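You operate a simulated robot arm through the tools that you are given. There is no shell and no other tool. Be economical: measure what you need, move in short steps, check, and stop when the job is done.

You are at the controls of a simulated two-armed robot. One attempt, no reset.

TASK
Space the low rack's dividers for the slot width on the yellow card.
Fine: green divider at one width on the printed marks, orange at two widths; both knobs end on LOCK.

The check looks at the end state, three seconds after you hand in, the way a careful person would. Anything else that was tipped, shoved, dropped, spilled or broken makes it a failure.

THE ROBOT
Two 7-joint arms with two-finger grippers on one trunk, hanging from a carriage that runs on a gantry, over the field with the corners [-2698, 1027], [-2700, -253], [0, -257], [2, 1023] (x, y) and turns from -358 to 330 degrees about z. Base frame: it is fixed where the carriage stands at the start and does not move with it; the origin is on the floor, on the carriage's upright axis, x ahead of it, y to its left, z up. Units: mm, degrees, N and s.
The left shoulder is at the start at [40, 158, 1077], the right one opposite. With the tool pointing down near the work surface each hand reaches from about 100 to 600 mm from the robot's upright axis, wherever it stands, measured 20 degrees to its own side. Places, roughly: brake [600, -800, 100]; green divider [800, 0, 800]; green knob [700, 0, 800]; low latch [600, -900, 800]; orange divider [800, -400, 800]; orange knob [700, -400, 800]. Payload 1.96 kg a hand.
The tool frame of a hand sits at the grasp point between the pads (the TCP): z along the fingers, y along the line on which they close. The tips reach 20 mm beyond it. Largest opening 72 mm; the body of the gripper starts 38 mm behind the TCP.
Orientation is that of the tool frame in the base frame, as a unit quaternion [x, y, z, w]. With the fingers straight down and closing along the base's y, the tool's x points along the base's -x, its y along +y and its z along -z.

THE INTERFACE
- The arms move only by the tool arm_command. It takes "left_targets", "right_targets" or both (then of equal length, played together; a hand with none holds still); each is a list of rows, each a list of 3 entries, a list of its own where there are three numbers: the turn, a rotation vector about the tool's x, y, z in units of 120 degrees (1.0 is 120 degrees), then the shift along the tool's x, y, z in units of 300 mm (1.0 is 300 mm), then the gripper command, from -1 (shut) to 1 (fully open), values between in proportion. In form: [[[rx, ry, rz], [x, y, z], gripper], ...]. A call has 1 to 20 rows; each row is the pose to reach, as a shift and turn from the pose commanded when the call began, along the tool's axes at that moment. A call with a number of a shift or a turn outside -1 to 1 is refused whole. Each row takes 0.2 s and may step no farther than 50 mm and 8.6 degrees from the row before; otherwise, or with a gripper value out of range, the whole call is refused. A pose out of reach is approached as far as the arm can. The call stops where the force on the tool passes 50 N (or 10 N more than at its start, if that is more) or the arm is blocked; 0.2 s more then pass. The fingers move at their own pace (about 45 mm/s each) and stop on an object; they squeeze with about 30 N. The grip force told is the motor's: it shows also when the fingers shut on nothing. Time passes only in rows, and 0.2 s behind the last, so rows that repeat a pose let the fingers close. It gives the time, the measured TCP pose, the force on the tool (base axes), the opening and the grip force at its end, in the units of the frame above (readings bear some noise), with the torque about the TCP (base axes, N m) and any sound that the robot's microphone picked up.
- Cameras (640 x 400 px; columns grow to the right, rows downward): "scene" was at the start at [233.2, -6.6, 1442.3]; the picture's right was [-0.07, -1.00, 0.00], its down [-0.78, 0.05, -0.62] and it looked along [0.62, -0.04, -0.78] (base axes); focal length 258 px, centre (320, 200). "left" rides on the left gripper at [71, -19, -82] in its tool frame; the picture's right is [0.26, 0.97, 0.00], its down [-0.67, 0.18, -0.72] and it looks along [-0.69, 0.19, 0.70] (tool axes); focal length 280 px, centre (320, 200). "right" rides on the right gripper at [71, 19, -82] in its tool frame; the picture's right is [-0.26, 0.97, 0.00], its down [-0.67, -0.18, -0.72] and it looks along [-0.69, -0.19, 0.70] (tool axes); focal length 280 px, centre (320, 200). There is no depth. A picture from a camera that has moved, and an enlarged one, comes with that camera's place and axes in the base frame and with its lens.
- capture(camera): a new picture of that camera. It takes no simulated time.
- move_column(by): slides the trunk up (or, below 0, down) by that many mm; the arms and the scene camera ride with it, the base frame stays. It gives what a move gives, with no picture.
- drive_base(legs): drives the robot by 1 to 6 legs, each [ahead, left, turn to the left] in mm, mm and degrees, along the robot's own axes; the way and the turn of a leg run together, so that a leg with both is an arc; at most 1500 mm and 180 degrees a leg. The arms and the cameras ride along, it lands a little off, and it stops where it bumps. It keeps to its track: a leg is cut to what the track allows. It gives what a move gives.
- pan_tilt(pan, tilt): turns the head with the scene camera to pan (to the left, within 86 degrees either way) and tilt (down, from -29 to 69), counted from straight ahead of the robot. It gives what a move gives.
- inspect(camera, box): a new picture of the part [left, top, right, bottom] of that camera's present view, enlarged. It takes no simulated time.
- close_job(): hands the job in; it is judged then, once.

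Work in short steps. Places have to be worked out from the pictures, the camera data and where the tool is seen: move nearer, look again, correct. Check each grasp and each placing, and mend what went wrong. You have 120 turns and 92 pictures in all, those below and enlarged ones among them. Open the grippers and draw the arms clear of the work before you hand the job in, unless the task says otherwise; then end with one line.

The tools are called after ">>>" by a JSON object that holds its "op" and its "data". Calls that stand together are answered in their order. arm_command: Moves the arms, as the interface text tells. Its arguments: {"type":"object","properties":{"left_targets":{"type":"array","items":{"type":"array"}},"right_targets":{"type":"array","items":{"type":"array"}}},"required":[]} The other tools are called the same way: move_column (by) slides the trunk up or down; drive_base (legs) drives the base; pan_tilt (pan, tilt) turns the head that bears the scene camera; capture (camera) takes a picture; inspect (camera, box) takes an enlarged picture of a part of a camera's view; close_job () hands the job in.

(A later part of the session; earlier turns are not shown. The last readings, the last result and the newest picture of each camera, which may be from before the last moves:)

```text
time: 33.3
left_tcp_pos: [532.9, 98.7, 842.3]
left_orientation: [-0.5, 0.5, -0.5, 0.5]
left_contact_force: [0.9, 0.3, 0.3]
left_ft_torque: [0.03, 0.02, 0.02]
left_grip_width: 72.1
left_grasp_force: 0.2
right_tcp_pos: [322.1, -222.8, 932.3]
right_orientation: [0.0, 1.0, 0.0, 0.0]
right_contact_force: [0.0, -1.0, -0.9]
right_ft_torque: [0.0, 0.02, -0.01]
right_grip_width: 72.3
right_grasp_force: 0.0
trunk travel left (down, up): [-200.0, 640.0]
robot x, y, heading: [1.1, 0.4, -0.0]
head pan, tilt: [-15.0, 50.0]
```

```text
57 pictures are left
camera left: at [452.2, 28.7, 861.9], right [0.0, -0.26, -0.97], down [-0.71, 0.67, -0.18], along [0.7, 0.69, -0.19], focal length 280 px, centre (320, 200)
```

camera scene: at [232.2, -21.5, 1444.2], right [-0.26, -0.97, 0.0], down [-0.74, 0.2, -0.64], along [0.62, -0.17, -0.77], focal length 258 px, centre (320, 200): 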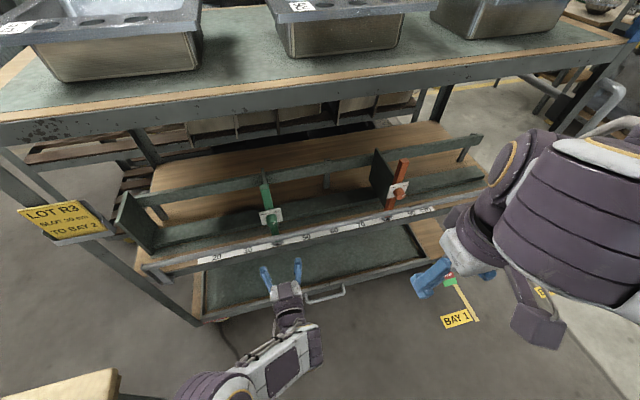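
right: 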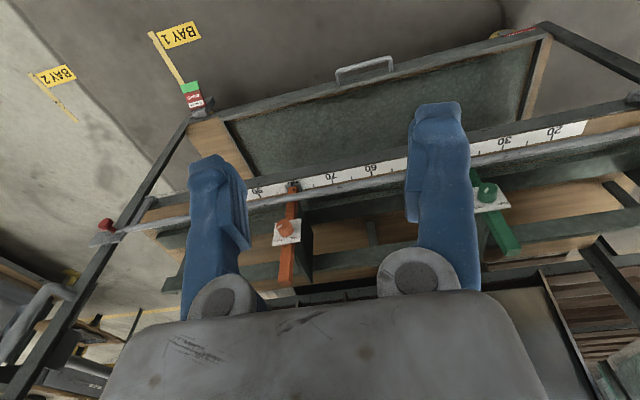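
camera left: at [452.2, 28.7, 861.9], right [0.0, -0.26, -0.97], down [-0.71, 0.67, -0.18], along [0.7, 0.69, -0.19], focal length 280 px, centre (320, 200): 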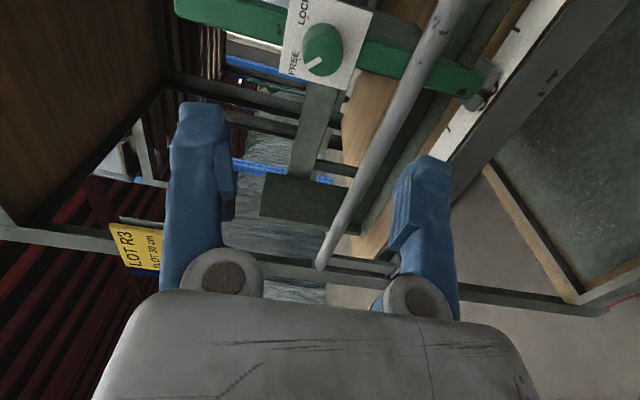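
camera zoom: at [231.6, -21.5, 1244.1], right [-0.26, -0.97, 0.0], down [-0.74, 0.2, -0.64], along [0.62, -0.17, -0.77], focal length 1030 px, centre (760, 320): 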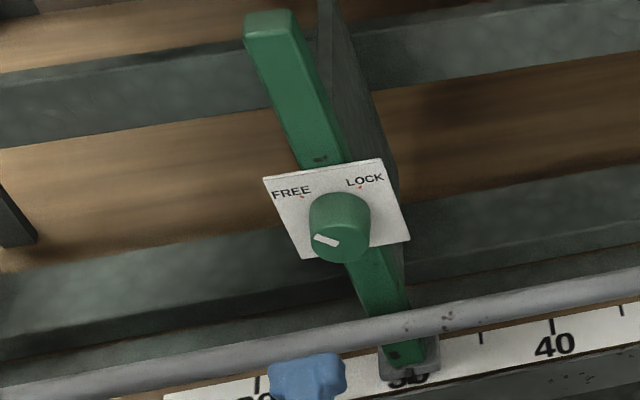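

Knob now at FREE and released. Zoom tightly on the pointer.

>>> {"op": "inspect", "data": {"camera": "scene", "box": [205, 190, 285, 240]}}

```text
8.00 times, centred on (245, 215) of scene
camera zoom: at [231.6, -21.5, 1244.1], right [-0.26, -0.97, 0.0], down [-0.74, 0.2, -0.64], along [0.62, -0.17, -0.77], focal length 2060 px, centre (920, 80)
```

zoom: 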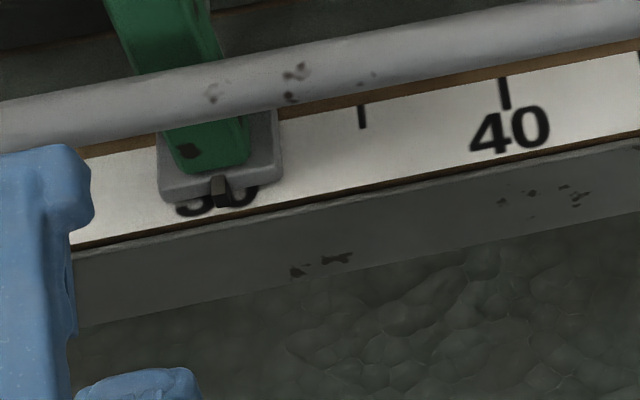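

Reading looks within ~2 mm of 30, but there is parallax because the camera stands 125 mm to the side. I drive the base 126 mm left to look straight on at the pointer.

>>> {"op": "drive_base", "data": {"legs": [[0, 126, 0]]}}

>>> {"op": "capture", "data": {"camera": "scene"}}

```text
time: 34.6
left_tcp_pos: [535.2, 226.5, 842.9]
left_orientation: [-0.5, 0.501, -0.501, 0.499]
left_contact_force: [0.1, -0.1, -0.4]
left_ft_torque: [-0.01, 0.04, 0.01]
left_grip_width: 72.0
left_grasp_force: 0.0
right_tcp_pos: [323.5, -94.7, 932.3]
right_orientation: [0.0, 1.0, 0.0, 0.0]
right_contact_force: [0.1, 0.4, -0.1]
right_ft_torque: [0.0, 0.0, -0.02]
right_grip_width: 72.1
right_grasp_force: 0.1
trunk travel left (down, up): [-200.0, 640.0]
robot x, y, heading: [-2.5, 127.4, 0.0]
head pan, tilt: [-15.0, 50.0]
```

```text
55 pictures are left
camera scene: at [232.1, 105.2, 1244.2], right [-0.26, -0.97, 0.0], down [-0.74, 0.2, -0.64], along [0.62, -0.17, -0.77], focal length 258 px, centre (320, 200)
```

scene: 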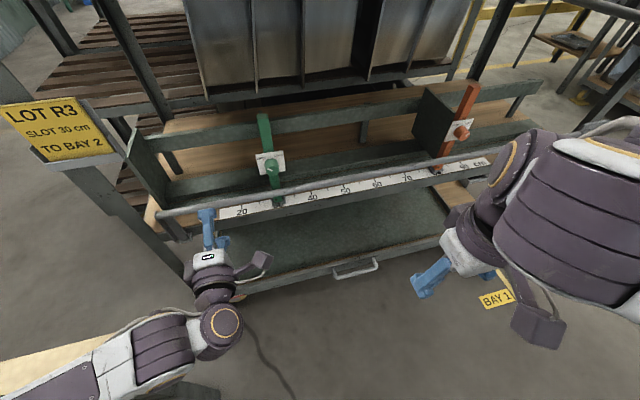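

>>> {"op": "inspect", "data": {"camera": "scene", "box": [236, 180, 316, 230]}}

>>> {"op": "inspect", "data": {"camera": "scene", "box": [264, 190, 296, 210]}}

```text
8.00 times, centred on (276, 205) of scene
camera zoom: at [232.1, 105.2, 1244.2], right [-0.26, -0.97, 0.0], down [-0.74, 0.2, -0.64], along [0.62, -0.17, -0.77], focal length 2060 px, centre (672, 160)
```

zoom: 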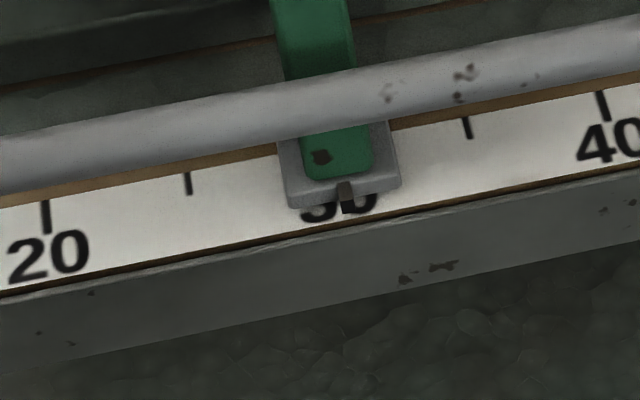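

```text
16.00 times, centred on (280, 200) of scene
camera zoom: at [232.1, 105.2, 1244.2], right [-0.26, -0.97, 0.0], down [-0.74, 0.2, -0.64], along [0.62, -0.17, -0.77], focal length 4120 px, centre (960, 200)
```

zoom: 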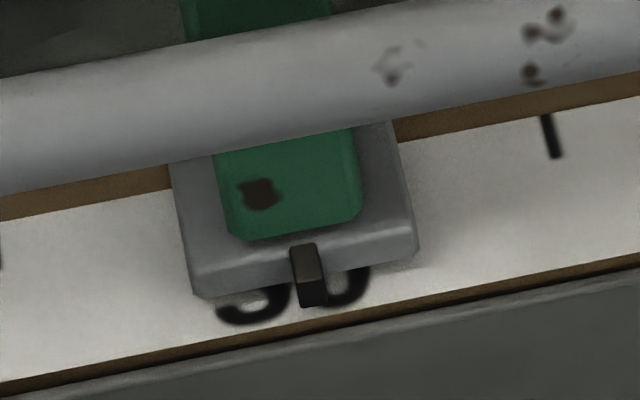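

From the straight-on view the 30 tick interpolates to u≈326 and the pointer line falls ≈13 px to the 40 side: about 4.5 mm short. I go back to the knob to finish the move.

>>> {"op": "arm_command", "data": {"left_targets": [[[0, 0, 0], [0.14, 0, 0.05], 1], [[0, 0, 0], [0.28, 0, 0.1], 1], [[0, 0, 0], [0.42, 0, 0.17], 1], [[0, 0, 0], [0.42, 0, 0.27], 1], [[0, 0, 0], [0.42, 0, 0.37], 1], [[0, 0, 0], [0.42, 0, 0.46], 1], [[0, 0, 0], [0.42, 0, 0.46], 1]]}}

>>> {"op": "capture", "data": {"camera": "left"}}

```text
time: 36.2
left_tcp_pos: [673.7, 95.9, 843.1]
left_orientation: [0.5, -0.5, 0.501, -0.499]
left_contact_force: [0.6, 0.2, 0.2]
left_ft_torque: [0.01, -0.02, 0.04]
left_grip_width: 72.0
left_grasp_force: 0.1
right_tcp_pos: [321.7, -95.7, 931.5]
right_orientation: [0.0, 1.0, 0.0, 0.0]
right_contact_force: [0.1, 0.9, 0.3]
right_ft_torque: [0.05, 0.0, 0.01]
right_grip_width: 71.9
right_grasp_force: 0.0
trunk travel left (down, up): [-200.0, 640.0]
robot x, y, heading: [-1.2, 124.8, -0.1]
head pan, tilt: [-15.0, 50.0]
```

```text
52 pictures are left
camera left: at [591.6, 26.2, 862.2], right [0.0, -0.26, -0.97], down [-0.71, 0.68, -0.18], along [0.7, 0.69, -0.19], focal length 280 px, centre (320, 200)
```

left: 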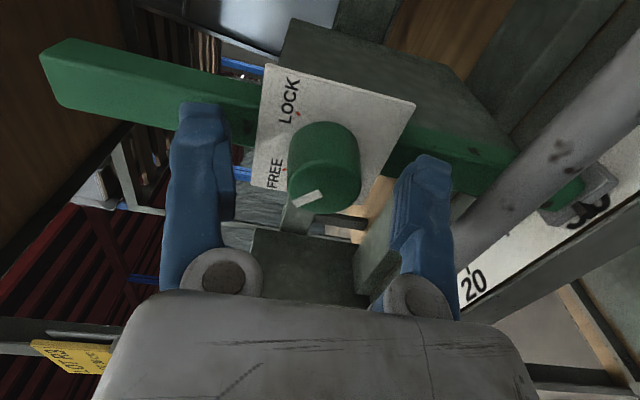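

Shift +4 mm in y, 1.5 mm lower, and close.

>>> {"op": "arm_command", "data": {"left_targets": [[[0, 0, 0], [-0.013, 0.005, 0], 0.4], [[0, 0, 0], [-0.013, 0.005, 0], -0.2], [[0, 0, 0], [-0.013, 0.005, 0], -1], [[0, 0, 0], [-0.013, 0.005, 0], -1], [[0, 0, 0], [-0.013, 0.005, 0], -1], [[0, 0, 0], [-0.013, 0.005, 0], -1]]}}

>>> {"op": "inspect", "data": {"camera": "scene", "box": [236, 180, 316, 230]}}

```text
time: 37.6
left_tcp_pos: [672.5, 103.1, 839.4]
left_orientation: [-0.5, 0.501, -0.5, 0.499]
left_contact_force: [7.5, -0.4, -15.5]
left_ft_torque: [0.02, 0.16, -0.03]
left_grip_width: 30.8
left_grasp_force: 39.9
right_tcp_pos: [324.0, -96.1, 931.6]
right_orientation: [0.0, 1.0, 0.0, 0.0]
right_contact_force: [0.1, 1.0, -0.5]
right_ft_torque: [-0.02, -0.03, -0.01]
right_grip_width: 72.1
right_grasp_force: 0.0
trunk travel left (down, up): [-200.0, 640.0]
robot x, y, heading: [-0.0, 122.7, -0.3]
head pan, tilt: [-15.0, 50.0]
```

```text
8.00 times, centred on (276, 205) of scene
camera zoom: at [232.1, 104.6, 1244.0], right [-0.26, -0.97, 0.0], down [-0.74, 0.2, -0.64], along [0.62, -0.17, -0.77], focal length 2060 px, centre (672, 160)
```

zoom: 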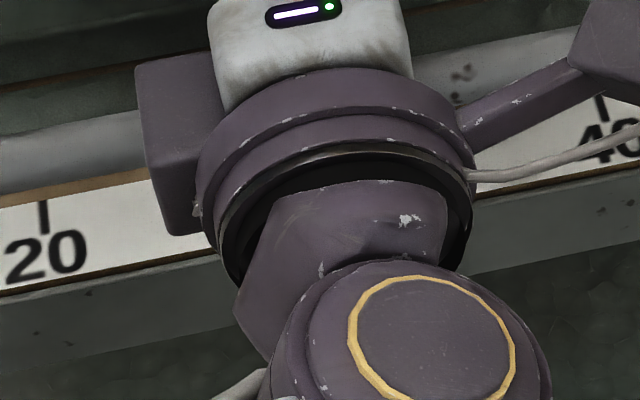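

Gripped. I move +4.5 mm in y then twist +90° toward LOCK.

>>> {"op": "arm_command", "data": {"left_targets": [[[0, 0, 0], [-0.005, 0.006, 0], -1], [[0, 0, 0], [-0.01, 0.006, 0], -1], [[0, 0, 0], [-0.015, 0.006, 0], -1], [[0, 0, 0], [-0.015, 0.006, 0], -1], [[0, 0, 0.05], [-0.015, 0.006, 0], -1], [[0, 0, 0.1], [-0.015, 0.006, 0], -1], [[0, 0, 0.15], [-0.015, 0.006, 0], -1], [[0, 0, 0.2], [-0.015, 0.006, 0], -1], [[0, 0, 0.25], [-0.015, 0.006, 0], -1], [[0, 0, 0.3], [-0.015, 0.006, 0], -1], [[0, 0, 0.35], [-0.015, 0.006, 0], -1], [[0, 0, 0.4], [-0.015, 0.006, 0], -1]]}}

```text
time: 40.2
left_tcp_pos: [673.6, 107.8, 839.1]
left_orientation: [-0.253, 0.66, -0.253, 0.661]
left_contact_force: [-14.8, -2.7, 25.8]
left_ft_torque: [-0.04, -0.8, 0.12]
left_grip_width: 30.8
left_grasp_force: 40.1
right_tcp_pos: [322.9, -96.6, 932.6]
right_orientation: [-0.001, 1.0, 0.0, 0.001]
right_contact_force: [-0.1, -0.6, -0.3]
right_ft_torque: [0.03, -0.03, -0.03]
right_grip_width: 71.8
right_grasp_force: 0.1
trunk travel left (down, up): [-200.0, 640.0]
robot x, y, heading: [0.5, 131.0, 0.1]
head pan, tilt: [-15.0, 50.0]
```

Half way; easing up 2.5 mm and finishing the twist to LOCK.

>>> {"op": "arm_command", "data": {"left_targets": [[[0, 0, 0.05], [-0.006, -0.006, -0.004], -1], [[0, 0, 0.1], [-0.006, -0.006, -0.004], -1], [[0, 0, 0.15], [-0.006, -0.006, -0.004], -1], [[0, 0, 0.2], [-0.006, -0.006, -0.004], -1], [[0, 0, 0.25], [-0.006, -0.006, -0.004], -1], [[0, 0, 0.3], [-0.006, -0.006, -0.004], -1], [[0, 0, 0.35], [-0.006, -0.006, -0.004], -1], [[0, 0, 0.35], [-0.006, -0.006, -0.004], -1]]}}

>>> {"op": "capture", "data": {"camera": "left"}}

```text
time: 42.0
left_tcp_pos: [672.9, 108.4, 841.6]
left_orientation: [0.001, 0.707, -0.001, 0.707]
left_contact_force: [9.3, 2.0, -10.0]
left_ft_torque: [-0.18, 0.46, 0.03]
left_grip_width: 30.7
left_grasp_force: 39.9
right_tcp_pos: [324.4, -94.8, 932.6]
right_orientation: [0.0, 1.0, 0.0, 0.0]
right_contact_force: [0.2, 0.3, 0.4]
right_ft_torque: [0.01, -0.03, 0.01]
right_grip_width: 72.0
right_grasp_force: 0.0
trunk travel left (down, up): [-200.0, 640.0]
robot x, y, heading: [-0.4, 126.5, 0.1]
head pan, tilt: [-15.0, 50.0]
```

```text
50 pictures are left
camera left: at [591.3, 89.0, 771.6], right [0.0, 0.97, -0.26], down [-0.72, 0.18, 0.67], along [0.7, 0.19, 0.69], focal length 280 px, centre (320, 200)
```

left: 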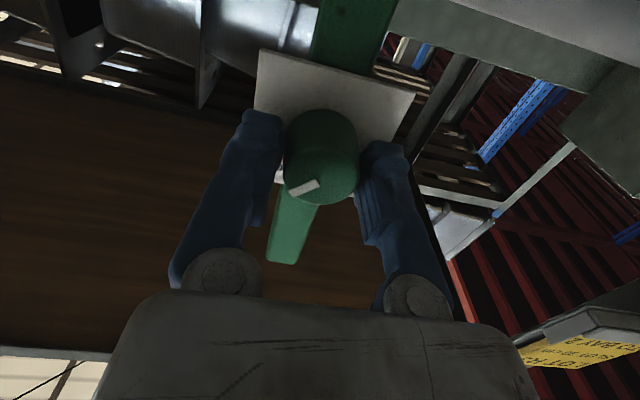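

Same picture as at the original LOCK. I release, back off, and check the pointer and knob.

>>> {"op": "arm_command", "data": {"left_targets": [[[0, 0, 0], [0, 0, 0], -0.2], [[0, 0, 0], [0, 0, 0], 0.5], [[0, 0, 0], [0, 0, 0], 1], [[0, 0, 0], [0, 0, 0], 1], [[0, 0, 0], [0, 0, -0.1], 1], [[0, 0, 0], [0, 0, -0.25], 1], [[0, 0, 0], [0, 0.1, -0.38], 1], [[0, 0, 0], [0, 0.25, -0.45], 1], [[0, 0, 0], [0, 0.4, -0.45], 1]]}}

>>> {"op": "inspect", "data": {"camera": "scene", "box": [236, 180, 316, 230]}}

>>> {"op": "inspect", "data": {"camera": "scene", "box": [200, 110, 360, 210]}}

```text
time: 44.0
left_tcp_pos: [533.9, 231.3, 843.2]
left_orientation: [0.0, 0.706, -0.001, 0.708]
left_contact_force: [0.2, 0.7, -0.8]
left_ft_torque: [-0.02, -0.05, 0.0]
left_grip_width: 72.0
left_grasp_force: 0.1
right_tcp_pos: [323.1, -94.7, 931.8]
right_orientation: [0.0, 1.0, 0.001, 0.0]
right_contact_force: [-0.2, -0.3, -0.4]
right_ft_torque: [-0.03, 0.01, -0.04]
right_grip_width: 71.8
right_grasp_force: 0.0
trunk travel left (down, up): [-200.0, 640.0]
robot x, y, heading: [-1.7, 125.9, -0.1]
head pan, tilt: [-15.0, 50.0]
```

```text
8.00 times, centred on (276, 205) of scene
camera zoom: at [232.2, 105.7, 1244.2], right [-0.26, -0.97, 0.0], down [-0.74, 0.2, -0.64], along [0.62, -0.17, -0.77], focal length 2060 px, centre (672, 160)
```

zoom: 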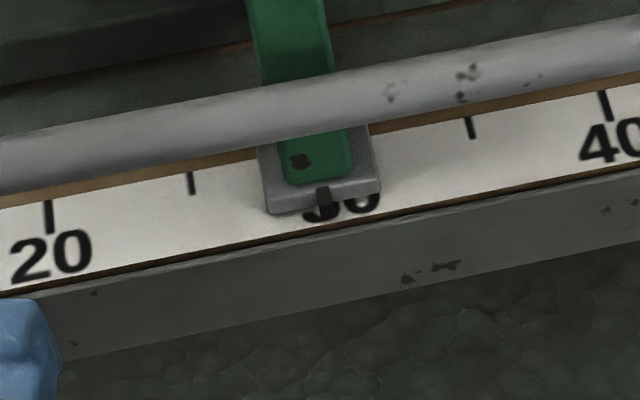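

```text
4.00 times, centred on (280, 160) of scene
camera zoom: at [232.2, 105.7, 1244.2], right [-0.26, -0.97, 0.0], down [-0.74, 0.2, -0.64], along [0.62, -0.17, -0.77], focal length 1030 px, centre (480, 360)
```

zoom: 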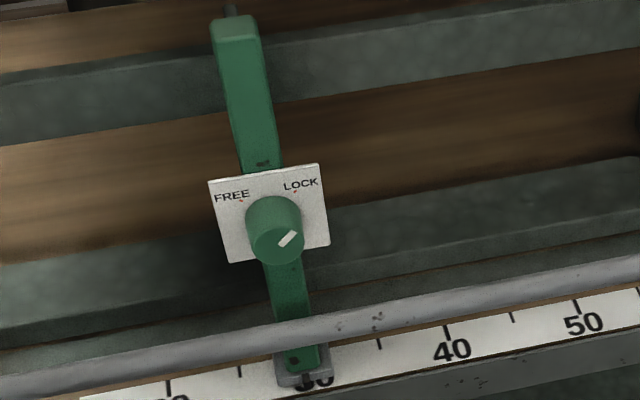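

Knob is at LOCK, but the pointer is now ≈15 px (5 mm) to the 20 side of the 30 tick. I regrip with the fingers level so the grip centres on the knob, and correct by -5 mm.

>>> {"op": "arm_command", "data": {"left_targets": [[[0, 0, 0], [0, -0.15, 0], 1], [[0, 0, 0], [0, -0.3, 0], 1], [[0, 0, 0], [0, -0.41, 0.06], 1], [[0, 0, 0], [0, -0.41, 0.19], 1], [[0, 0, 0], [0, -0.41, 0.32], 1], [[0, 0, 0], [0.003, -0.41, 0.4], 1], [[0, 0, 0], [0.003, -0.41, 0.46], 1], [[0, 0, 0], [0.003, -0.41, 0.46], 1]]}}

>>> {"op": "arm_command", "data": {"left_targets": [[[0, 0, 0], [0, 0, 0], 0.4], [[0, 0, 0], [0, 0, 0], -0.2], [[0, 0, 0], [0, 0, 0], -1], [[0, 0, 0], [0, 0, 0], -1], [[0, 0, 0], [0, 0, 0], -1], [[0, 0, 0], [0, 0, 0], -1]]}}

>>> {"op": "capture", "data": {"camera": "left"}}

```text
time: 45.8
left_tcp_pos: [672.2, 103.7, 840.6]
left_orientation: [0.0, 0.707, 0.0, 0.707]
left_contact_force: [-0.6, 0.2, -0.3]
left_ft_torque: [-0.01, 0.0, -0.03]
left_grip_width: 72.2
left_grasp_force: 0.1
right_tcp_pos: [322.0, -95.4, 933.0]
right_orientation: [0.0, 1.0, 0.0, 0.001]
right_contact_force: [1.2, 0.5, -1.0]
right_ft_torque: [0.01, -0.02, -0.01]
right_grip_width: 72.0
right_grasp_force: 0.1
trunk travel left (down, up): [-200.0, 640.0]
robot x, y, heading: [2.9, 130.3, -0.1]
head pan, tilt: [-15.0, 50.0]
```

```text
time: 47.2
left_tcp_pos: [672.9, 106.7, 839.9]
left_orientation: [0.0, 0.707, 0.001, 0.707]
left_contact_force: [2.8, 7.0, -2.9]
left_ft_torque: [0.03, 0.0, 0.28]
left_grip_width: 30.9
left_grasp_force: 40.1
right_tcp_pos: [323.2, -93.9, 931.9]
right_orientation: [0.0, 1.0, 0.001, 0.0]
right_contact_force: [0.1, 0.6, -0.7]
right_ft_torque: [0.02, -0.02, 0.04]
right_grip_width: 71.9
right_grasp_force: 0.1
trunk travel left (down, up): [-200.0, 640.0]
robot x, y, heading: [2.5, 123.7, -0.0]
head pan, tilt: [-15.0, 50.0]
```

```text
47 pictures are left
camera left: at [591.0, 86.8, 770.0], right [0.0, 0.97, -0.26], down [-0.72, 0.18, 0.67], along [0.7, 0.19, 0.69], focal length 280 px, centre (320, 200)
```

left: 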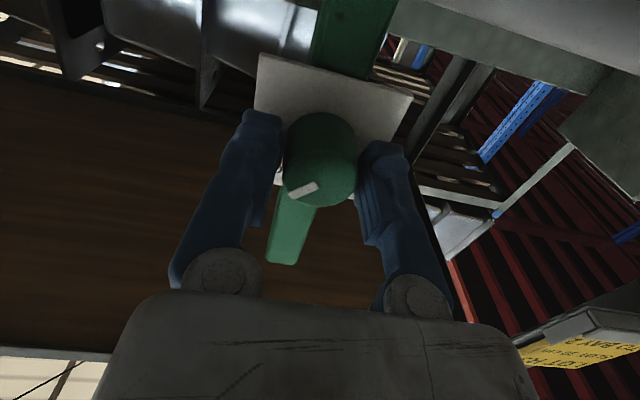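

Gripped. Twist to FREE again, then shift by about -4 mm; I check the camera-reported hand position on the way.

>>> {"op": "arm_command", "data": {"left_targets": [[[0, 0, -0.05], [0, 0.003, 0], -1], [[0, 0, -0.1], [0, 0.003, 0], -1], [[0, 0, -0.15], [0, 0.003, 0], -1], [[0, 0, -0.2], [0, 0.003, 0], -1], [[0, 0, -0.25], [0, 0.003, 0], -1], [[0, 0, -0.3], [0, 0.003, 0], -1], [[0, 0, -0.35], [0, 0.003, 0], -1], [[0, 0, -0.4], [0, 0.003, 0], -1], [[0, 0, -0.45], [0, 0.003, 0], -1], [[0, 0, -0.5], [0, 0.003, 0], -1], [[0, 0, -0.55], [0, 0.003, 0], -1], [[0, 0, -0.6], [0, 0.003, 0], -1], [[0, 0, -0.65], [0, 0.003, 0], -1], [[0, 0, -0.7], [0, 0.003, 0], -1], [[0, 0, -0.75], [0, 0.003, 0], -1], [[0, 0, -0.75], [0, 0.003, 0], -1]]}}

>>> {"op": "capture", "data": {"camera": "left"}}

```text
time: 50.6
left_tcp_pos: [672.9, 105.8, 840.6]
left_orientation: [0.5, -0.5, 0.501, -0.499]
left_contact_force: [-17.4, -2.5, 13.6]
left_ft_torque: [0.09, -0.23, -0.35]
left_grip_width: 31.0
left_grasp_force: 40.2
right_tcp_pos: [320.0, -95.9, 931.2]
right_orientation: [0.001, 1.0, -0.001, -0.002]
right_contact_force: [-0.1, 0.4, 1.1]
right_ft_torque: [0.01, -0.01, -0.03]
right_grip_width: 71.9
right_grasp_force: 0.0
trunk travel left (down, up): [-200.0, 640.0]
robot x, y, heading: [-5.0, 127.0, -0.0]
head pan, tilt: [-15.0, 50.0]
```

```text
46 pictures are left
camera left: at [591.1, 34.8, 859.9], right [0.0, -0.26, -0.96], down [-0.71, 0.68, -0.18], along [0.7, 0.69, -0.19], focal length 280 px, centre (320, 200)
```

left: 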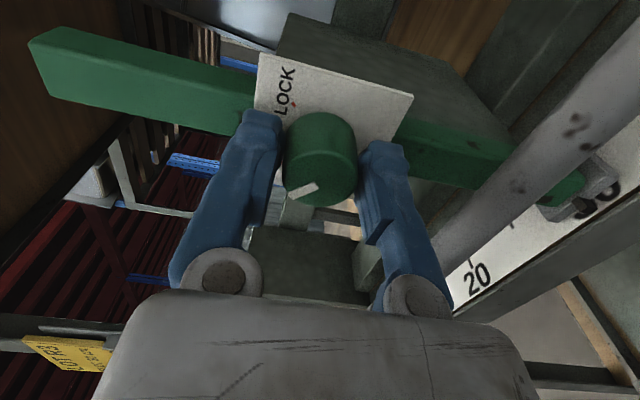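

Let me zoom on the pointer from this view to compare with the earlier view at the same hand pose.

>>> {"op": "inspect", "data": {"camera": "left", "box": [440, 120, 640, 300]}}

```text
2.22 times, centred on (540, 210) of left
camera zoom: at [591.1, 34.8, 859.9], right [0.0, -0.26, -0.96], down [-0.71, 0.68, -0.18], along [0.7, 0.69, -0.19], focal length 623 px, centre (-169, 178)
```

zoom: 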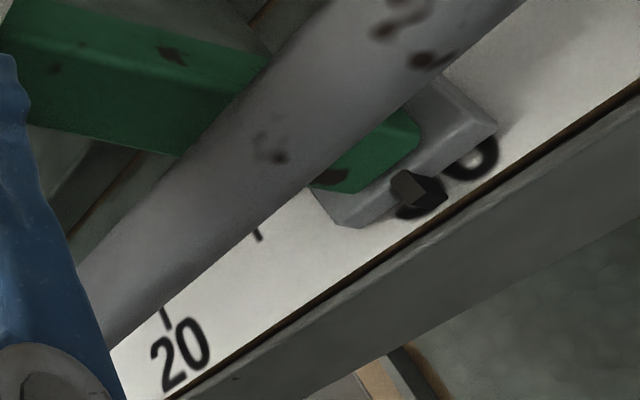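

The pointer and knob have a little play relative to each other, so I iterate: shift -4.5 mm, ease vertical load, lock, release and re-measure.

>>> {"op": "arm_command", "data": {"left_targets": [[[0, 0, 0], [0.005, -0.004, -0.005], -1], [[0, 0, 0], [0.01, -0.004, -0.005], -1], [[0, 0, 0], [0.015, -0.004, -0.005], -1], [[0, 0, 0], [0.015, -0.004, -0.005], -1], [[0, 0, 0.06], [0.015, -0.004, -0.005], -1], [[0, 0, 0.12], [0.015, -0.004, -0.005], -1], [[0, 0, 0.18], [0.015, -0.004, -0.005], -1], [[0, 0, 0.24], [0.015, -0.004, -0.005], -1], [[0, 0, 0.3], [0.015, -0.004, -0.005], -1], [[0, 0, 0.36], [0.015, -0.004, -0.005], -1], [[0, 0, 0.42], [0.015, -0.004, -0.005], -1], [[0, 0, 0.48], [0.015, -0.004, -0.005], -1], [[0, 0, 0.54], [0.015, -0.004, -0.005], -1], [[0, 0, 0.6], [0.015, -0.004, -0.005], -1], [[0, 0, 0.66], [0.015, -0.004, -0.005], -1], [[0, 0, 0.72], [0.015, -0.004, -0.005], -1], [[0, 0, 0.75], [0.015, -0.004, -0.005], -1], [[0, 0, 0.75], [0.015, -0.004, -0.005], -1]]}}

>>> {"op": "arm_command", "data": {"left_targets": [[[0, 0, 0], [0, 0, 0], -0.2], [[0, 0, 0], [0, 0, 0], 0.5], [[0, 0, 0], [0, 0, 0], 1], [[0, 0, 0], [0, 0, 0], 1], [[0, 0, 0], [0, 0, -0.1], 1], [[0, 0, 0], [0, 0, -0.25], 1], [[0, 0, 0], [0, 0.1, -0.38], 1], [[0, 0, 0], [0, 0.25, -0.45], 1], [[0, 0, 0], [0, 0.4, -0.45], 1]]}}

>>> {"op": "inspect", "data": {"camera": "scene", "box": [236, 180, 316, 230]}}

```text
time: 54.4
left_tcp_pos: [673.0, 101.5, 841.7]
left_orientation: [0.0, 0.708, 0.0, 0.706]
left_contact_force: [8.5, -0.4, -26.5]
left_ft_torque: [0.02, 0.48, 0.01]
left_grip_width: 30.8
left_grasp_force: 39.7
right_tcp_pos: [321.7, -96.5, 933.0]
right_orientation: [0.001, 1.0, -0.001, 0.0]
right_contact_force: [-0.3, -0.1, 0.2]
right_ft_torque: [0.0, -0.03, 0.0]
right_grip_width: 72.1
right_grasp_force: 0.1
trunk travel left (down, up): [-200.0, 640.0]
robot x, y, heading: [0.1, 129.1, 0.1]
head pan, tilt: [-15.0, 50.0]
```

```text
time: 56.4
left_tcp_pos: [541.0, 220.7, 843.0]
left_orientation: [0.001, 0.707, -0.001, 0.707]
left_contact_force: [0.4, -0.1, 0.2]
left_ft_torque: [-0.03, -0.02, -0.03]
left_grip_width: 71.9
left_grasp_force: 0.0
right_tcp_pos: [322.3, -95.5, 932.5]
right_orientation: [0.0, 1.0, 0.0, 0.0]
right_contact_force: [-0.7, 0.2, 0.7]
right_ft_torque: [-0.01, 0.01, 0.02]
right_grip_width: 71.7
right_grasp_force: 0.1
trunk travel left (down, up): [-200.0, 640.0]
robot x, y, heading: [1.3, 125.3, 0.1]
head pan, tilt: [-15.0, 50.0]
```

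```text
8.00 times, centred on (276, 205) of scene
camera zoom: at [232.1, 105.6, 1244.2], right [-0.26, -0.97, 0.0], down [-0.74, 0.2, -0.64], along [0.62, -0.17, -0.77], focal length 2060 px, centre (672, 160)
```

zoom: 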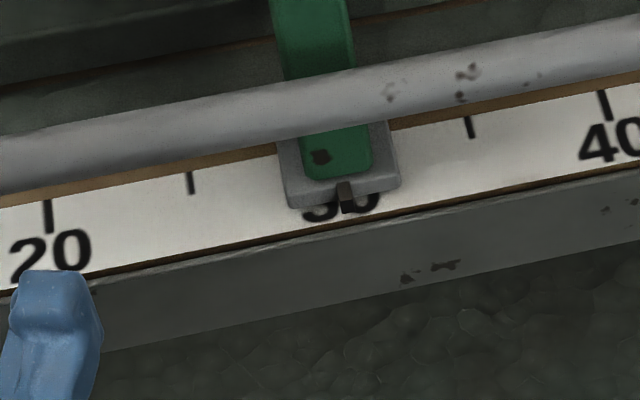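

Much closer. A tighter look to gauge the residual.

>>> {"op": "inspect", "data": {"camera": "scene", "box": [256, 187, 304, 217]}}

```text
13.33 times, centred on (280, 202) of scene
camera zoom: at [232.1, 105.6, 1244.2], right [-0.26, -0.97, 0.0], down [-0.74, 0.2, -0.64], along [0.62, -0.17, -0.77], focal length 3434 px, centre (853, 173)
```

zoom: 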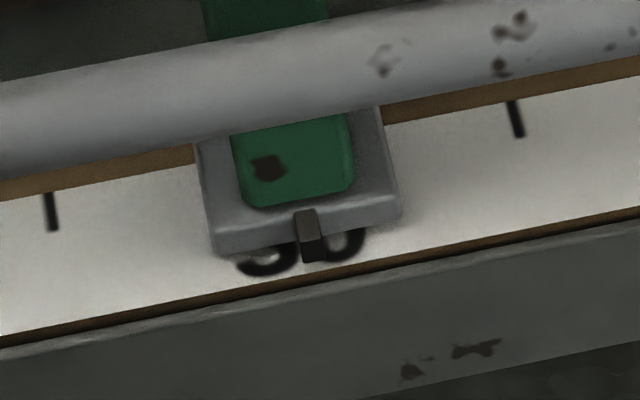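

Residual is ≈ +2 mm (30.2). I do one more small correction: regrip, free, +2 mm, lock.

>>> {"op": "arm_command", "data": {"left_targets": [[[0, 0, 0], [0, -0.15, 0], 1], [[0, 0, 0], [0, -0.3, 0], 1], [[0, 0, 0], [0.007, -0.4, 0.06], 1], [[0, 0, 0], [0.007, -0.4, 0.19], 1], [[0, 0, 0], [0.007, -0.4, 0.32], 1], [[0, 0, 0], [0.007, -0.4, 0.4], 1], [[0, 0, 0], [0.007, -0.4, 0.445], 1], [[0, 0, 0], [0.007, -0.4, 0.445], 1], [[0, 0, 0], [0.007, -0.4, 0.445], 0.4], [[0, 0, 0], [0.007, -0.4, 0.445], -0.2], [[0, 0, 0], [0.007, -0.4, 0.445], -1], [[0, 0, 0], [0.007, -0.4, 0.445], -1], [[0, 0, 0], [0.007, -0.4, 0.445], -1], [[0, 0, 0], [0.007, -0.4, 0.445], -1]]}}

```text
time: 59.4
left_tcp_pos: [675.3, 99.6, 840.5]
left_orientation: [0.0, 0.707, 0.0, 0.707]
left_contact_force: [1.1, -1.1, -1.5]
left_ft_torque: [0.0, 0.05, -0.03]
left_grip_width: 30.8
left_grasp_force: 40.2
right_tcp_pos: [323.7, -96.5, 933.0]
right_orientation: [0.0, 1.0, 0.0, 0.0]
right_contact_force: [0.5, 0.1, -0.3]
right_ft_torque: [0.0, -0.01, 0.01]
right_grip_width: 72.2
right_grasp_force: 0.0
trunk travel left (down, up): [-200.0, 640.0]
robot x, y, heading: [0.1, 128.2, -0.0]
head pan, tilt: [-15.0, 50.0]
```

Well centred, almost no side load. Twist to FREE then +2 mm.

>>> {"op": "arm_command", "data": {"left_targets": [[[0, 0, -0.06], [0, 0, 0], -1], [[0, 0, -0.12], [0, 0, 0], -1], [[0, 0, -0.18], [0, 0, 0], -1], [[0, 0, -0.24], [0, 0, 0], -1], [[0, 0, -0.3], [0, 0, 0], -1], [[0, 0, -0.36], [0, 0, 0], -1], [[0, 0, -0.42], [0, 0, 0], -1], [[0, 0, -0.48], [0, 0, 0], -1], [[0, 0, -0.54], [0, 0, 0], -1], [[0, 0, -0.6], [0, 0, 0], -1], [[0, 0, -0.66], [0, 0, 0], -1], [[0, 0, -0.72], [0, 0, 0], -1], [[0, 0, -0.75], [0, 0, 0], -1], [[0, 0, -0.75], [0, 0.004, 0], -1], [[0, 0, -0.75], [0, 0.007, 0], -1], [[0, 0, -0.75], [0, 0.007, 0], -1]]}}

>>> {"op": "arm_command", "data": {"left_targets": [[[0, 0, 0.06], [0, 0, 0], -1], [[0, 0, 0.12], [0, 0, 0], -1], [[0, 0, 0.18], [0, 0, 0], -1], [[0, 0, 0.24], [0, 0, 0], -1], [[0, 0, 0.3], [0, 0, 0], -1], [[0, 0, 0.36], [0, 0, 0], -1], [[0, 0, 0.42], [0, 0, 0], -1], [[0, 0, 0.48], [0, 0, 0], -1], [[0, 0, 0.54], [0, 0, 0], -1], [[0, 0, 0.6], [0, 0, 0], -1], [[0, 0, 0.66], [0, 0, 0], -1], [[0, 0, 0.72], [0, 0, 0], -1], [[0, 0, 0.75], [0, 0, 0], -1], [[0, 0, 0.75], [0, 0, 0], -1]]}}

>>> {"op": "arm_command", "data": {"left_targets": [[[0, 0, 0], [0, 0, 0], -0.2], [[0, 0, 0], [0, 0, 0], 0.5], [[0, 0, 0], [0, 0, 0], 1], [[0, 0, 0], [0, 0, 0], 1], [[0, 0, 0], [0, 0, -0.1], 1], [[0, 0, 0], [0, 0, -0.25], 1], [[0, 0, 0], [0, 0.1, -0.38], 1], [[0, 0, 0], [0, 0.25, -0.45], 1], [[0, 0, 0], [0, 0.4, -0.45], 1]]}}

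>>> {"op": "inspect", "data": {"camera": "scene", "box": [256, 187, 304, 217]}}

>>> {"op": "inspect", "data": {"camera": "scene", "box": [200, 110, 360, 210]}}

```text
time: 62.8
left_tcp_pos: [673.4, 101.1, 840.0]
left_orientation: [0.5, -0.5, 0.5, -0.5]
left_contact_force: [11.9, -2.0, -5.1]
left_ft_torque: [0.0, 0.05, 0.03]
left_grip_width: 30.9
left_grasp_force: 40.1
right_tcp_pos: [324.7, -97.6, 934.0]
right_orientation: [0.001, 1.0, 0.0, 0.001]
right_contact_force: [-0.6, 0.6, 0.4]
right_ft_torque: [-0.01, -0.01, 0.0]
right_grip_width: 71.8
right_grasp_force: 0.1
trunk travel left (down, up): [-200.0, 640.0]
robot x, y, heading: [-2.1, 123.8, -0.0]
head pan, tilt: [-15.0, 50.0]
```

```text
time: 65.8
left_tcp_pos: [673.0, 101.2, 840.7]
left_orientation: [0.001, 0.707, 0.0, 0.707]
left_contact_force: [15.4, -0.1, -16.3]
left_ft_torque: [-0.05, 0.49, -0.05]
left_grip_width: 30.8
left_grasp_force: 39.8
right_tcp_pos: [323.3, -96.2, 933.7]
right_orientation: [0.002, 1.0, 0.0, 0.001]
right_contact_force: [-1.0, 0.8, -0.1]
right_ft_torque: [0.02, 0.0, 0.01]
right_grip_width: 71.9
right_grasp_force: 0.1
trunk travel left (down, up): [-200.0, 640.0]
robot x, y, heading: [0.3, 127.2, 0.1]
head pan, tilt: [-15.0, 50.0]
```

```text
time: 67.8
left_tcp_pos: [539.5, 219.9, 838.6]
left_orientation: [0.001, 0.707, -0.001, 0.707]
left_contact_force: [0.4, 0.6, -0.8]
left_ft_torque: [0.0, 0.0, -0.07]
left_grip_width: 72.2
left_grasp_force: 0.1
right_tcp_pos: [323.0, -94.9, 933.8]
right_orientation: [0.0, 1.0, 0.001, 0.0]
right_contact_force: [0.4, 0.2, 0.7]
right_ft_torque: [-0.01, -0.01, 0.03]
right_grip_width: 72.0
right_grasp_force: 0.0
trunk travel left (down, up): [-200.0, 640.0]
robot x, y, heading: [1.3, 125.7, -0.1]
head pan, tilt: [-15.0, 50.0]
```

```text
13.33 times, centred on (280, 202) of scene
camera zoom: at [232.2, 105.5, 1244.2], right [-0.26, -0.97, 0.0], down [-0.74, 0.2, -0.64], along [0.62, -0.17, -0.77], focal length 3434 px, centre (853, 173)
```

zoom: 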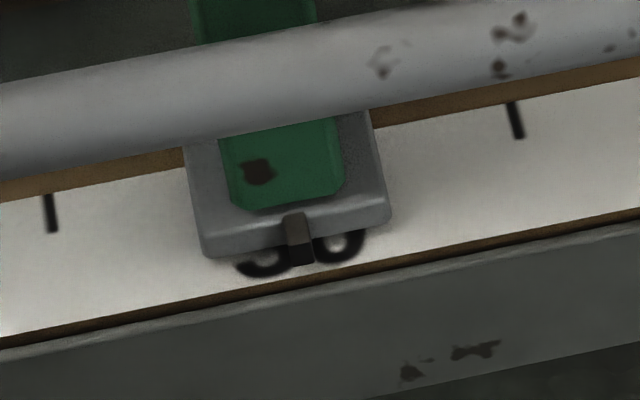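

```text
4.00 times, centred on (280, 160) of scene
camera zoom: at [232.2, 105.5, 1244.2], right [-0.26, -0.97, 0.0], down [-0.74, 0.2, -0.64], along [0.62, -0.17, -0.77], focal length 1030 px, centre (480, 360)
```

zoom: 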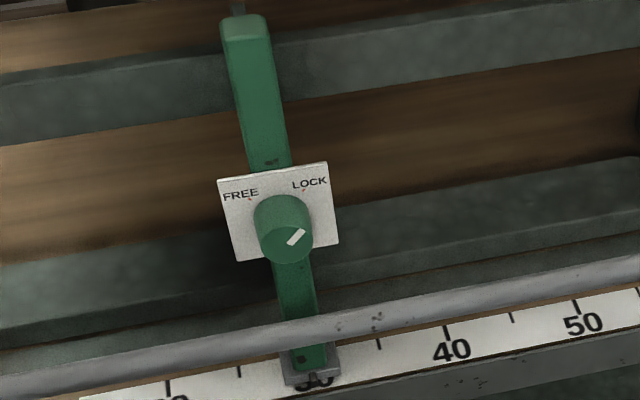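

Green: pointer within ~0.5 mm of 30 and knob at LOCK. Now orange: I retract the left hand, then drive the base to y≈-174 so that the right arm serves orange from 80 to 60 cm.

>>> {"op": "arm_command", "data": {"left_targets": [[[0, 0, 0], [0, 0.05, -0.15], 1], [[0, 0, 0], [0, 0.1, -0.3], 1], [[0, 0, 0], [0, 0.15, -0.45], 1]]}}

>>> {"op": "drive_base", "data": {"legs": [[0, -300, 0]]}}

>>> {"op": "capture", "data": {"camera": "scene"}}

>>> {"op": "capture", "data": {"camera": "right"}}

```text
time: 68.7
left_tcp_pos: [415.5, 275.0, 803.8]
left_orientation: [-0.019, 0.764, 0.001, 0.645]
left_contact_force: [0.2, -0.7, -0.4]
left_ft_torque: [-0.03, -0.02, 0.0]
left_grip_width: 71.8
left_grasp_force: 0.1
left hand out of reach, approached as far as the arm can: row 3
right_tcp_pos: [322.5, -97.0, 932.3]
right_orientation: [0.001, 1.0, 0.001, 0.001]
right_contact_force: [-1.4, -0.3, -0.6]
right_ft_torque: [0.01, 0.02, 0.01]
right_grip_width: 72.1
right_grasp_force: 0.1
trunk travel left (down, up): [-200.0, 640.0]
robot x, y, heading: [0.1, 124.1, -0.0]
head pan, tilt: [-15.0, 50.0]
stopped in row 3 (left hand): the arm was blocked; the commanded pose is now the measured one
```

```text
time: 70.8
left_tcp_pos: [415.2, -21.7, 805.0]
left_orientation: [-0.021, 0.763, 0.002, 0.646]
left_contact_force: [-1.3, 0.1, -0.3]
left_ft_torque: [0.02, -0.03, -0.01]
left_grip_width: 72.2
left_grasp_force: 0.0
right_tcp_pos: [324.5, -393.9, 933.1]
right_orientation: [-0.003, 1.0, 0.0, 0.0]
right_contact_force: [0.8, -0.2, 0.0]
right_ft_torque: [0.02, 0.04, 0.04]
right_grip_width: 72.1
right_grasp_force: 0.1
trunk travel left (down, up): [-200.0, 640.0]
robot x, y, heading: [-3.1, -170.1, 0.4]
head pan, tilt: [-15.0, 50.0]
```

```text
40 pictures are left
camera scene: at [231.9, -193.7, 1244.2], right [-0.25, -0.97, 0.0], down [-0.74, 0.19, -0.64], along [0.62, -0.16, -0.77], focal length 258 px, centre (320, 200)
```

scene: 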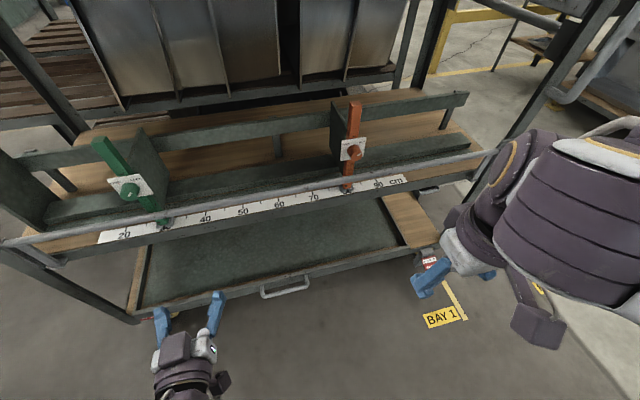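

```text
39 pictures are left
camera right: at [253.6, -376.3, 1014.6], right [0.26, 0.97, 0.0], down [0.67, -0.18, 0.72], along [0.69, -0.18, -0.7], focal length 280 px, centre (320, 200)
```

right: 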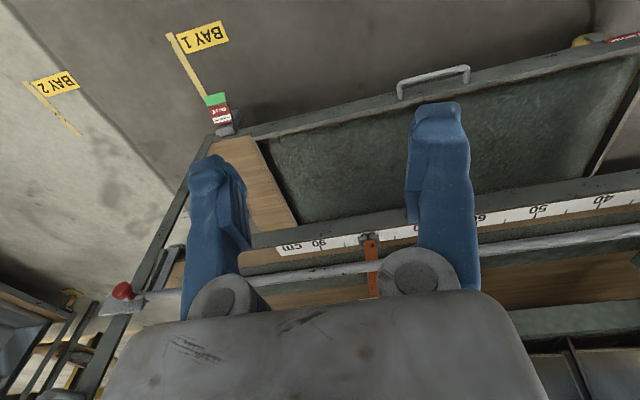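

Now I bring the right hand to a forward-pointing stand-off before the orange knob (expected around y=-395, z=840).

>>> {"op": "arm_command", "data": {"right_targets": [[[0, -0.0625, 0], [-0.06, 0, 0.026], 1], [[0, -0.125, 0], [-0.12, 0, 0.052], 1], [[0, -0.1875, 0], [-0.18, 0, 0.078], 1], [[0, -0.25, 0], [-0.24, 0, 0.103], 1], [[0, -0.3125, 0], [-0.3, 0, 0.129], 1], [[0, -0.375, 0], [-0.36, 0, 0.155], 1], [[0, -0.4375, 0], [-0.42, 0, 0.181], 1], [[0, -0.5, 0], [-0.48, 0, 0.207], 1], [[0, -0.5625, 0], [-0.54, 0, 0.233], 1], [[0, -0.625, 0], [-0.6, 0, 0.258], 1], [[0, -0.6875, 0], [-0.66, 0, 0.284], 1], [[0, -0.75, 0], [-0.72, 0, 0.31], 1], [[0, -0.75, 0], [-0.72, 0, 0.31], 1]]}}

>>> {"op": "capture", "data": {"camera": "right"}}

>>> {"op": "inspect", "data": {"camera": "scene", "box": [270, 100, 430, 200]}}

```text
time: 73.6
left_tcp_pos: [414.9, -20.7, 806.8]
left_orientation: [-0.022, 0.763, 0.0, 0.646]
left_contact_force: [0.3, -0.9, -0.1]
left_ft_torque: [-0.01, 0.04, -0.02]
left_grip_width: 72.0
left_grasp_force: 0.1
right_tcp_pos: [539.7, -394.0, 839.0]
right_orientation: [-0.002, 0.706, 0.001, 0.708]
right_contact_force: [-0.9, 0.3, -0.5]
right_ft_torque: [0.01, 0.03, 0.04]
right_grip_width: 72.1
right_grasp_force: 0.0
trunk travel left (down, up): [-200.0, 640.0]
robot x, y, heading: [2.2, -171.8, 0.4]
head pan, tilt: [-15.0, 50.0]
```

```text
38 pictures are left
camera right: at [458.7, -376.0, 768.6], right [0.0, 0.97, 0.26], down [-0.72, -0.18, 0.67], along [0.7, -0.18, 0.69], focal length 280 px, centre (320, 200)
```

right: 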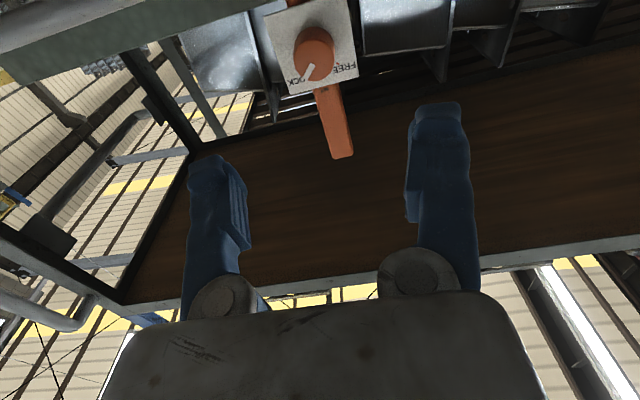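

```text
4.00 times, centred on (350, 150) of scene
camera zoom: at [231.6, -193.6, 1244.1], right [-0.25, -0.97, 0.0], down [-0.74, 0.19, -0.64], along [0.62, -0.16, -0.77], focal length 1030 px, centre (200, 400)
```

zoom: 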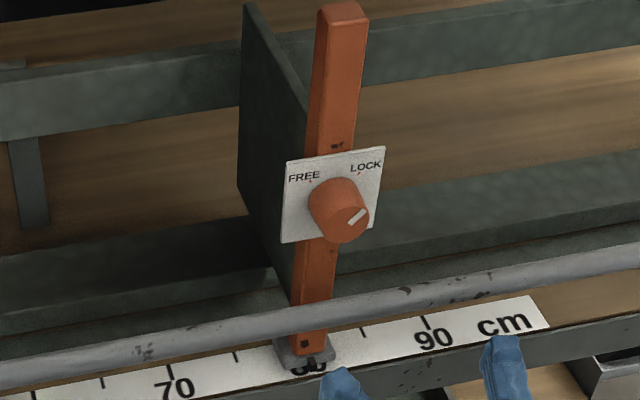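

Orange knob at about (674, -398, 839). I advance with a -4 mm y correction and close.

>>> {"op": "arm_command", "data": {"right_targets": [[[0, 0, 0], [0, -0.013, 0.13], 1], [[0, 0, 0], [0, -0.013, 0.26], 1], [[0, 0, 0], [0, -0.013, 0.36], 1], [[0, 0, 0], [0, -0.013, 0.44], 1], [[0, 0, 0], [0, -0.013, 0.44], 1]]}}

>>> {"op": "capture", "data": {"camera": "right"}}

```text
time: 74.8
left_tcp_pos: [415.4, -19.8, 805.6]
left_orientation: [-0.023, 0.763, 0.001, 0.646]
left_contact_force: [-0.3, -0.7, 0.0]
left_ft_torque: [0.02, 0.01, 0.03]
left_grip_width: 72.0
left_grasp_force: 0.0
right_tcp_pos: [672.1, -394.8, 839.8]
right_orientation: [-0.002, 0.707, 0.002, 0.707]
right_contact_force: [0.0, 0.4, 0.1]
right_ft_torque: [0.01, 0.02, 0.01]
right_grip_width: 72.0
right_grasp_force: 0.0
trunk travel left (down, up): [-200.0, 640.0]
robot x, y, heading: [1.8, -175.2, -0.0]
head pan, tilt: [-15.0, 50.0]
```

```text
36 pictures are left
camera right: at [590.7, -376.9, 768.8], right [0.0, 0.97, 0.26], down [-0.71, -0.19, 0.67], along [0.7, -0.18, 0.69], focal length 280 px, centre (320, 200)
```

right: 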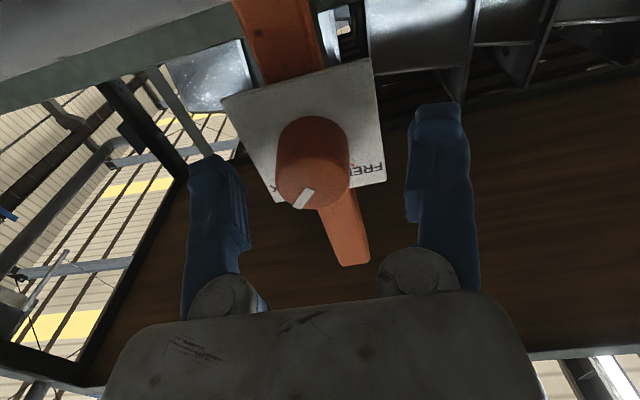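

Shift -3 mm in y and close on the orange knob.

>>> {"op": "arm_command", "data": {"right_targets": [[[0, 0, 0], [0, -0.01, 0], 0.4], [[0, 0, 0], [0, -0.01, 0], -0.2], [[0, 0, 0], [0, -0.01, 0], -1], [[0, 0, 0], [0, -0.01, 0], -1], [[0, 0, 0], [0, -0.01, 0], -1], [[0, 0, 0], [0, -0.01, 0], -1]]}}

```text
time: 76.2
left_tcp_pos: [415.9, -20.4, 806.2]
left_orientation: [-0.023, 0.763, 0.001, 0.646]
left_contact_force: [-0.2, 0.3, 0.2]
left_ft_torque: [0.0, 0.01, 0.03]
left_grip_width: 72.2
left_grasp_force: 0.2
right_tcp_pos: [672.1, -397.3, 838.6]
right_orientation: [-0.002, 0.707, 0.002, 0.707]
right_contact_force: [0.7, -0.1, -1.1]
right_ft_torque: [-0.01, -0.01, -0.06]
right_grip_width: 31.0
right_grasp_force: 40.3
trunk travel left (down, up): [-200.0, 640.0]
robot x, y, heading: [1.7, -170.2, 0.2]
head pan, tilt: [-15.0, 50.0]
```

Perfectly centred. Twist -90° to FREE.

>>> {"op": "arm_command", "data": {"right_targets": [[[0, 0, -0.06], [0, 0, 0], -1], [[0, 0, -0.12], [0, 0, 0], -1], [[0, 0, -0.18], [0, 0, 0], -1], [[0, 0, -0.24], [0, 0, 0], -1], [[0, 0, -0.3], [0, 0, 0], -1], [[0, 0, -0.36], [0, 0, 0], -1], [[0, 0, -0.42], [0, 0, 0], -1], [[0, 0, -0.48], [0, 0, 0], -1], [[0, 0, -0.54], [0, 0, 0], -1], [[0, 0, -0.6], [0, 0, 0], -1], [[0, 0, -0.66], [0, 0, 0], -1], [[0, 0, -0.72], [0, 0, 0], -1], [[0, 0, -0.75], [0, 0, 0], -1], [[0, 0, -0.75], [0, 0, 0], -1]]}}

>>> {"op": "capture", "data": {"camera": "right"}}

```text
time: 79.2
left_tcp_pos: [416.4, -20.9, 805.4]
left_orientation: [-0.021, 0.762, 0.0, 0.647]
left_contact_force: [-0.4, 0.8, -0.1]
left_ft_torque: [0.01, -0.05, 0.01]
left_grip_width: 72.0
left_grasp_force: 0.1
right_tcp_pos: [672.1, -399.5, 840.4]
right_orientation: [0.502, -0.499, 0.498, -0.501]
right_contact_force: [3.9, 0.8, -5.4]
right_ft_torque: [-0.02, 0.07, 0.09]
right_grip_width: 30.7
right_grasp_force: 39.9
trunk travel left (down, up): [-200.0, 640.0]
robot x, y, heading: [-2.2, -173.6, 0.1]
head pan, tilt: [-15.0, 50.0]
```

```text
35 pictures are left
camera right: at [591.7, -471.2, 821.1], right [0.0, 0.26, -0.97], down [-0.72, 0.67, 0.18], along [0.69, 0.69, 0.19], focal length 280 px, centre (320, 200)
```

right: 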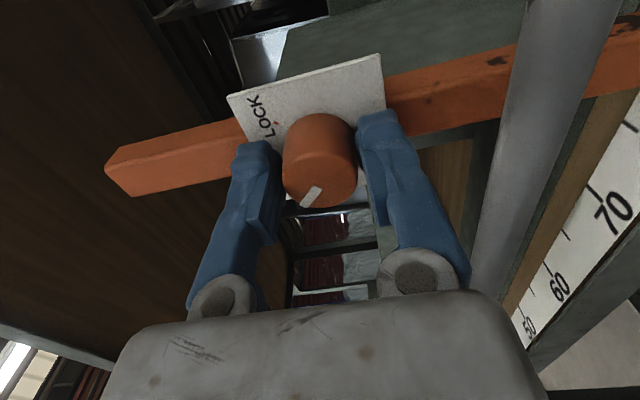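

FREE. I slide +100 mm in y, then check the loads.

>>> {"op": "arm_command", "data": {"right_targets": [[[0, 0, 0], [-0.017, 0, 0], -1], [[0, 0, 0], [-0.033, 0, 0], -1], [[0, 0, 0], [-0.05, 0, 0], -1], [[0, 0, 0], [-0.067, 0, 0], -1], [[0, 0, 0], [-0.083, 0, 0], -1], [[0, 0, 0], [-0.1, 0, 0], -1], [[0, 0, 0], [-0.117, 0, 0], -1], [[0, 0, 0], [-0.133, 0, 0], -1], [[0, 0, 0], [-0.15, 0, 0], -1], [[0, 0, 0], [-0.167, 0, 0], -1], [[0, 0, 0], [-0.183, 0, 0], -1], [[0, 0, 0], [-0.2, 0, 0], -1], [[0, 0, 0], [-0.217, 0, 0], -1], [[0, 0, 0], [-0.233, 0, 0], -1], [[0, 0, 0], [-0.25, 0, 0], -1], [[0, 0, 0], [-0.267, 0, 0], -1], [[0, 0, 0], [-0.283, 0, 0], -1], [[0, 0, 0], [-0.3, 0, 0], -1], [[0, 0, 0], [-0.317, 0, 0], -1], [[0, 0, 0], [-0.333, 0, 0], -1]]}}

```text
time: 83.4
left_tcp_pos: [416.1, -21.6, 805.5]
left_orientation: [-0.023, 0.762, 0.001, 0.647]
left_contact_force: [0.8, -0.5, -1.1]
left_ft_torque: [0.02, 0.02, 0.01]
left_grip_width: 71.7
left_grasp_force: 0.0
right_tcp_pos: [671.8, -298.9, 839.9]
right_orientation: [-0.501, 0.499, -0.499, 0.502]
right_contact_force: [3.0, -3.1, 2.1]
right_ft_torque: [0.0, 0.01, -0.44]
right_grip_width: 30.8
right_grasp_force: 39.8
trunk travel left (down, up): [-200.0, 640.0]
robot x, y, heading: [-5.3, -171.4, 0.3]
head pan, tilt: [-15.0, 50.0]
```

Loads are small. Slide the remaining 100 mm.

>>> {"op": "arm_command", "data": {"right_targets": [[[0, 0, 0], [-0.017, 0, 0], -1], [[0, 0, 0], [-0.033, 0, 0], -1], [[0, 0, 0], [-0.05, 0, 0], -1], [[0, 0, 0], [-0.067, 0, 0], -1], [[0, 0, 0], [-0.083, 0, 0], -1], [[0, 0, 0], [-0.1, 0, 0], -1], [[0, 0, 0], [-0.117, 0, 0], -1], [[0, 0, 0], [-0.133, 0, 0], -1], [[0, 0, 0], [-0.15, 0, 0], -1], [[0, 0, 0], [-0.167, 0, 0], -1], [[0, 0, 0], [-0.183, 0, 0], -1], [[0, 0, 0], [-0.2, 0, 0], -1], [[0, 0, 0], [-0.217, 0, 0], -1], [[0, 0, 0], [-0.233, 0, 0], -1], [[0, 0, 0], [-0.25, 0, 0], -1], [[0, 0, 0], [-0.267, 0, 0], -1], [[0, 0, 0], [-0.283, 0, 0], -1], [[0, 0, 0], [-0.3, 0, 0], -1], [[0, 0, 0], [-0.317, 0, 0], -1], [[0, 0, 0], [-0.333, 0, 0], -1]]}}

>>> {"op": "capture", "data": {"camera": "right"}}

```text
time: 87.6
left_tcp_pos: [417.5, -21.0, 806.3]
left_orientation: [-0.023, 0.763, 0.001, 0.646]
left_contact_force: [-0.3, 0.7, 0.3]
left_ft_torque: [-0.04, -0.03, 0.03]
left_grip_width: 71.9
left_grasp_force: 0.1
right_tcp_pos: [673.1, -201.1, 838.8]
right_orientation: [0.502, -0.498, 0.499, -0.502]
right_contact_force: [12.6, -2.7, -13.5]
right_ft_torque: [0.02, 0.17, -0.22]
right_grip_width: 30.7
right_grasp_force: 39.3
trunk travel left (down, up): [-200.0, 640.0]
robot x, y, heading: [1.5, -174.1, 0.2]
head pan, tilt: [-15.0, 50.0]
```

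```text
34 pictures are left
camera right: at [591.7, -272.3, 821.1], right [0.0, 0.26, -0.97], down [-0.72, 0.67, 0.18], along [0.7, 0.69, 0.19], focal length 280 px, centre (320, 200)
```

right: 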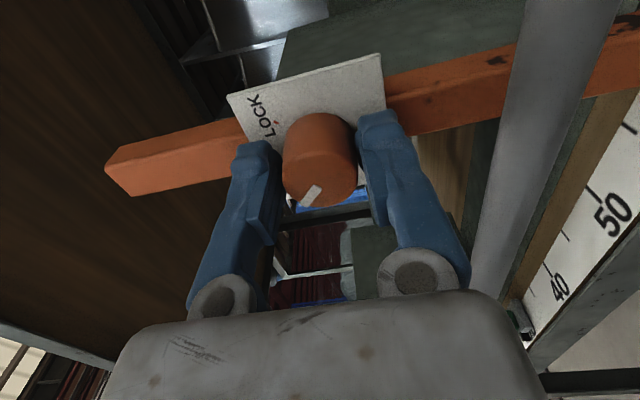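

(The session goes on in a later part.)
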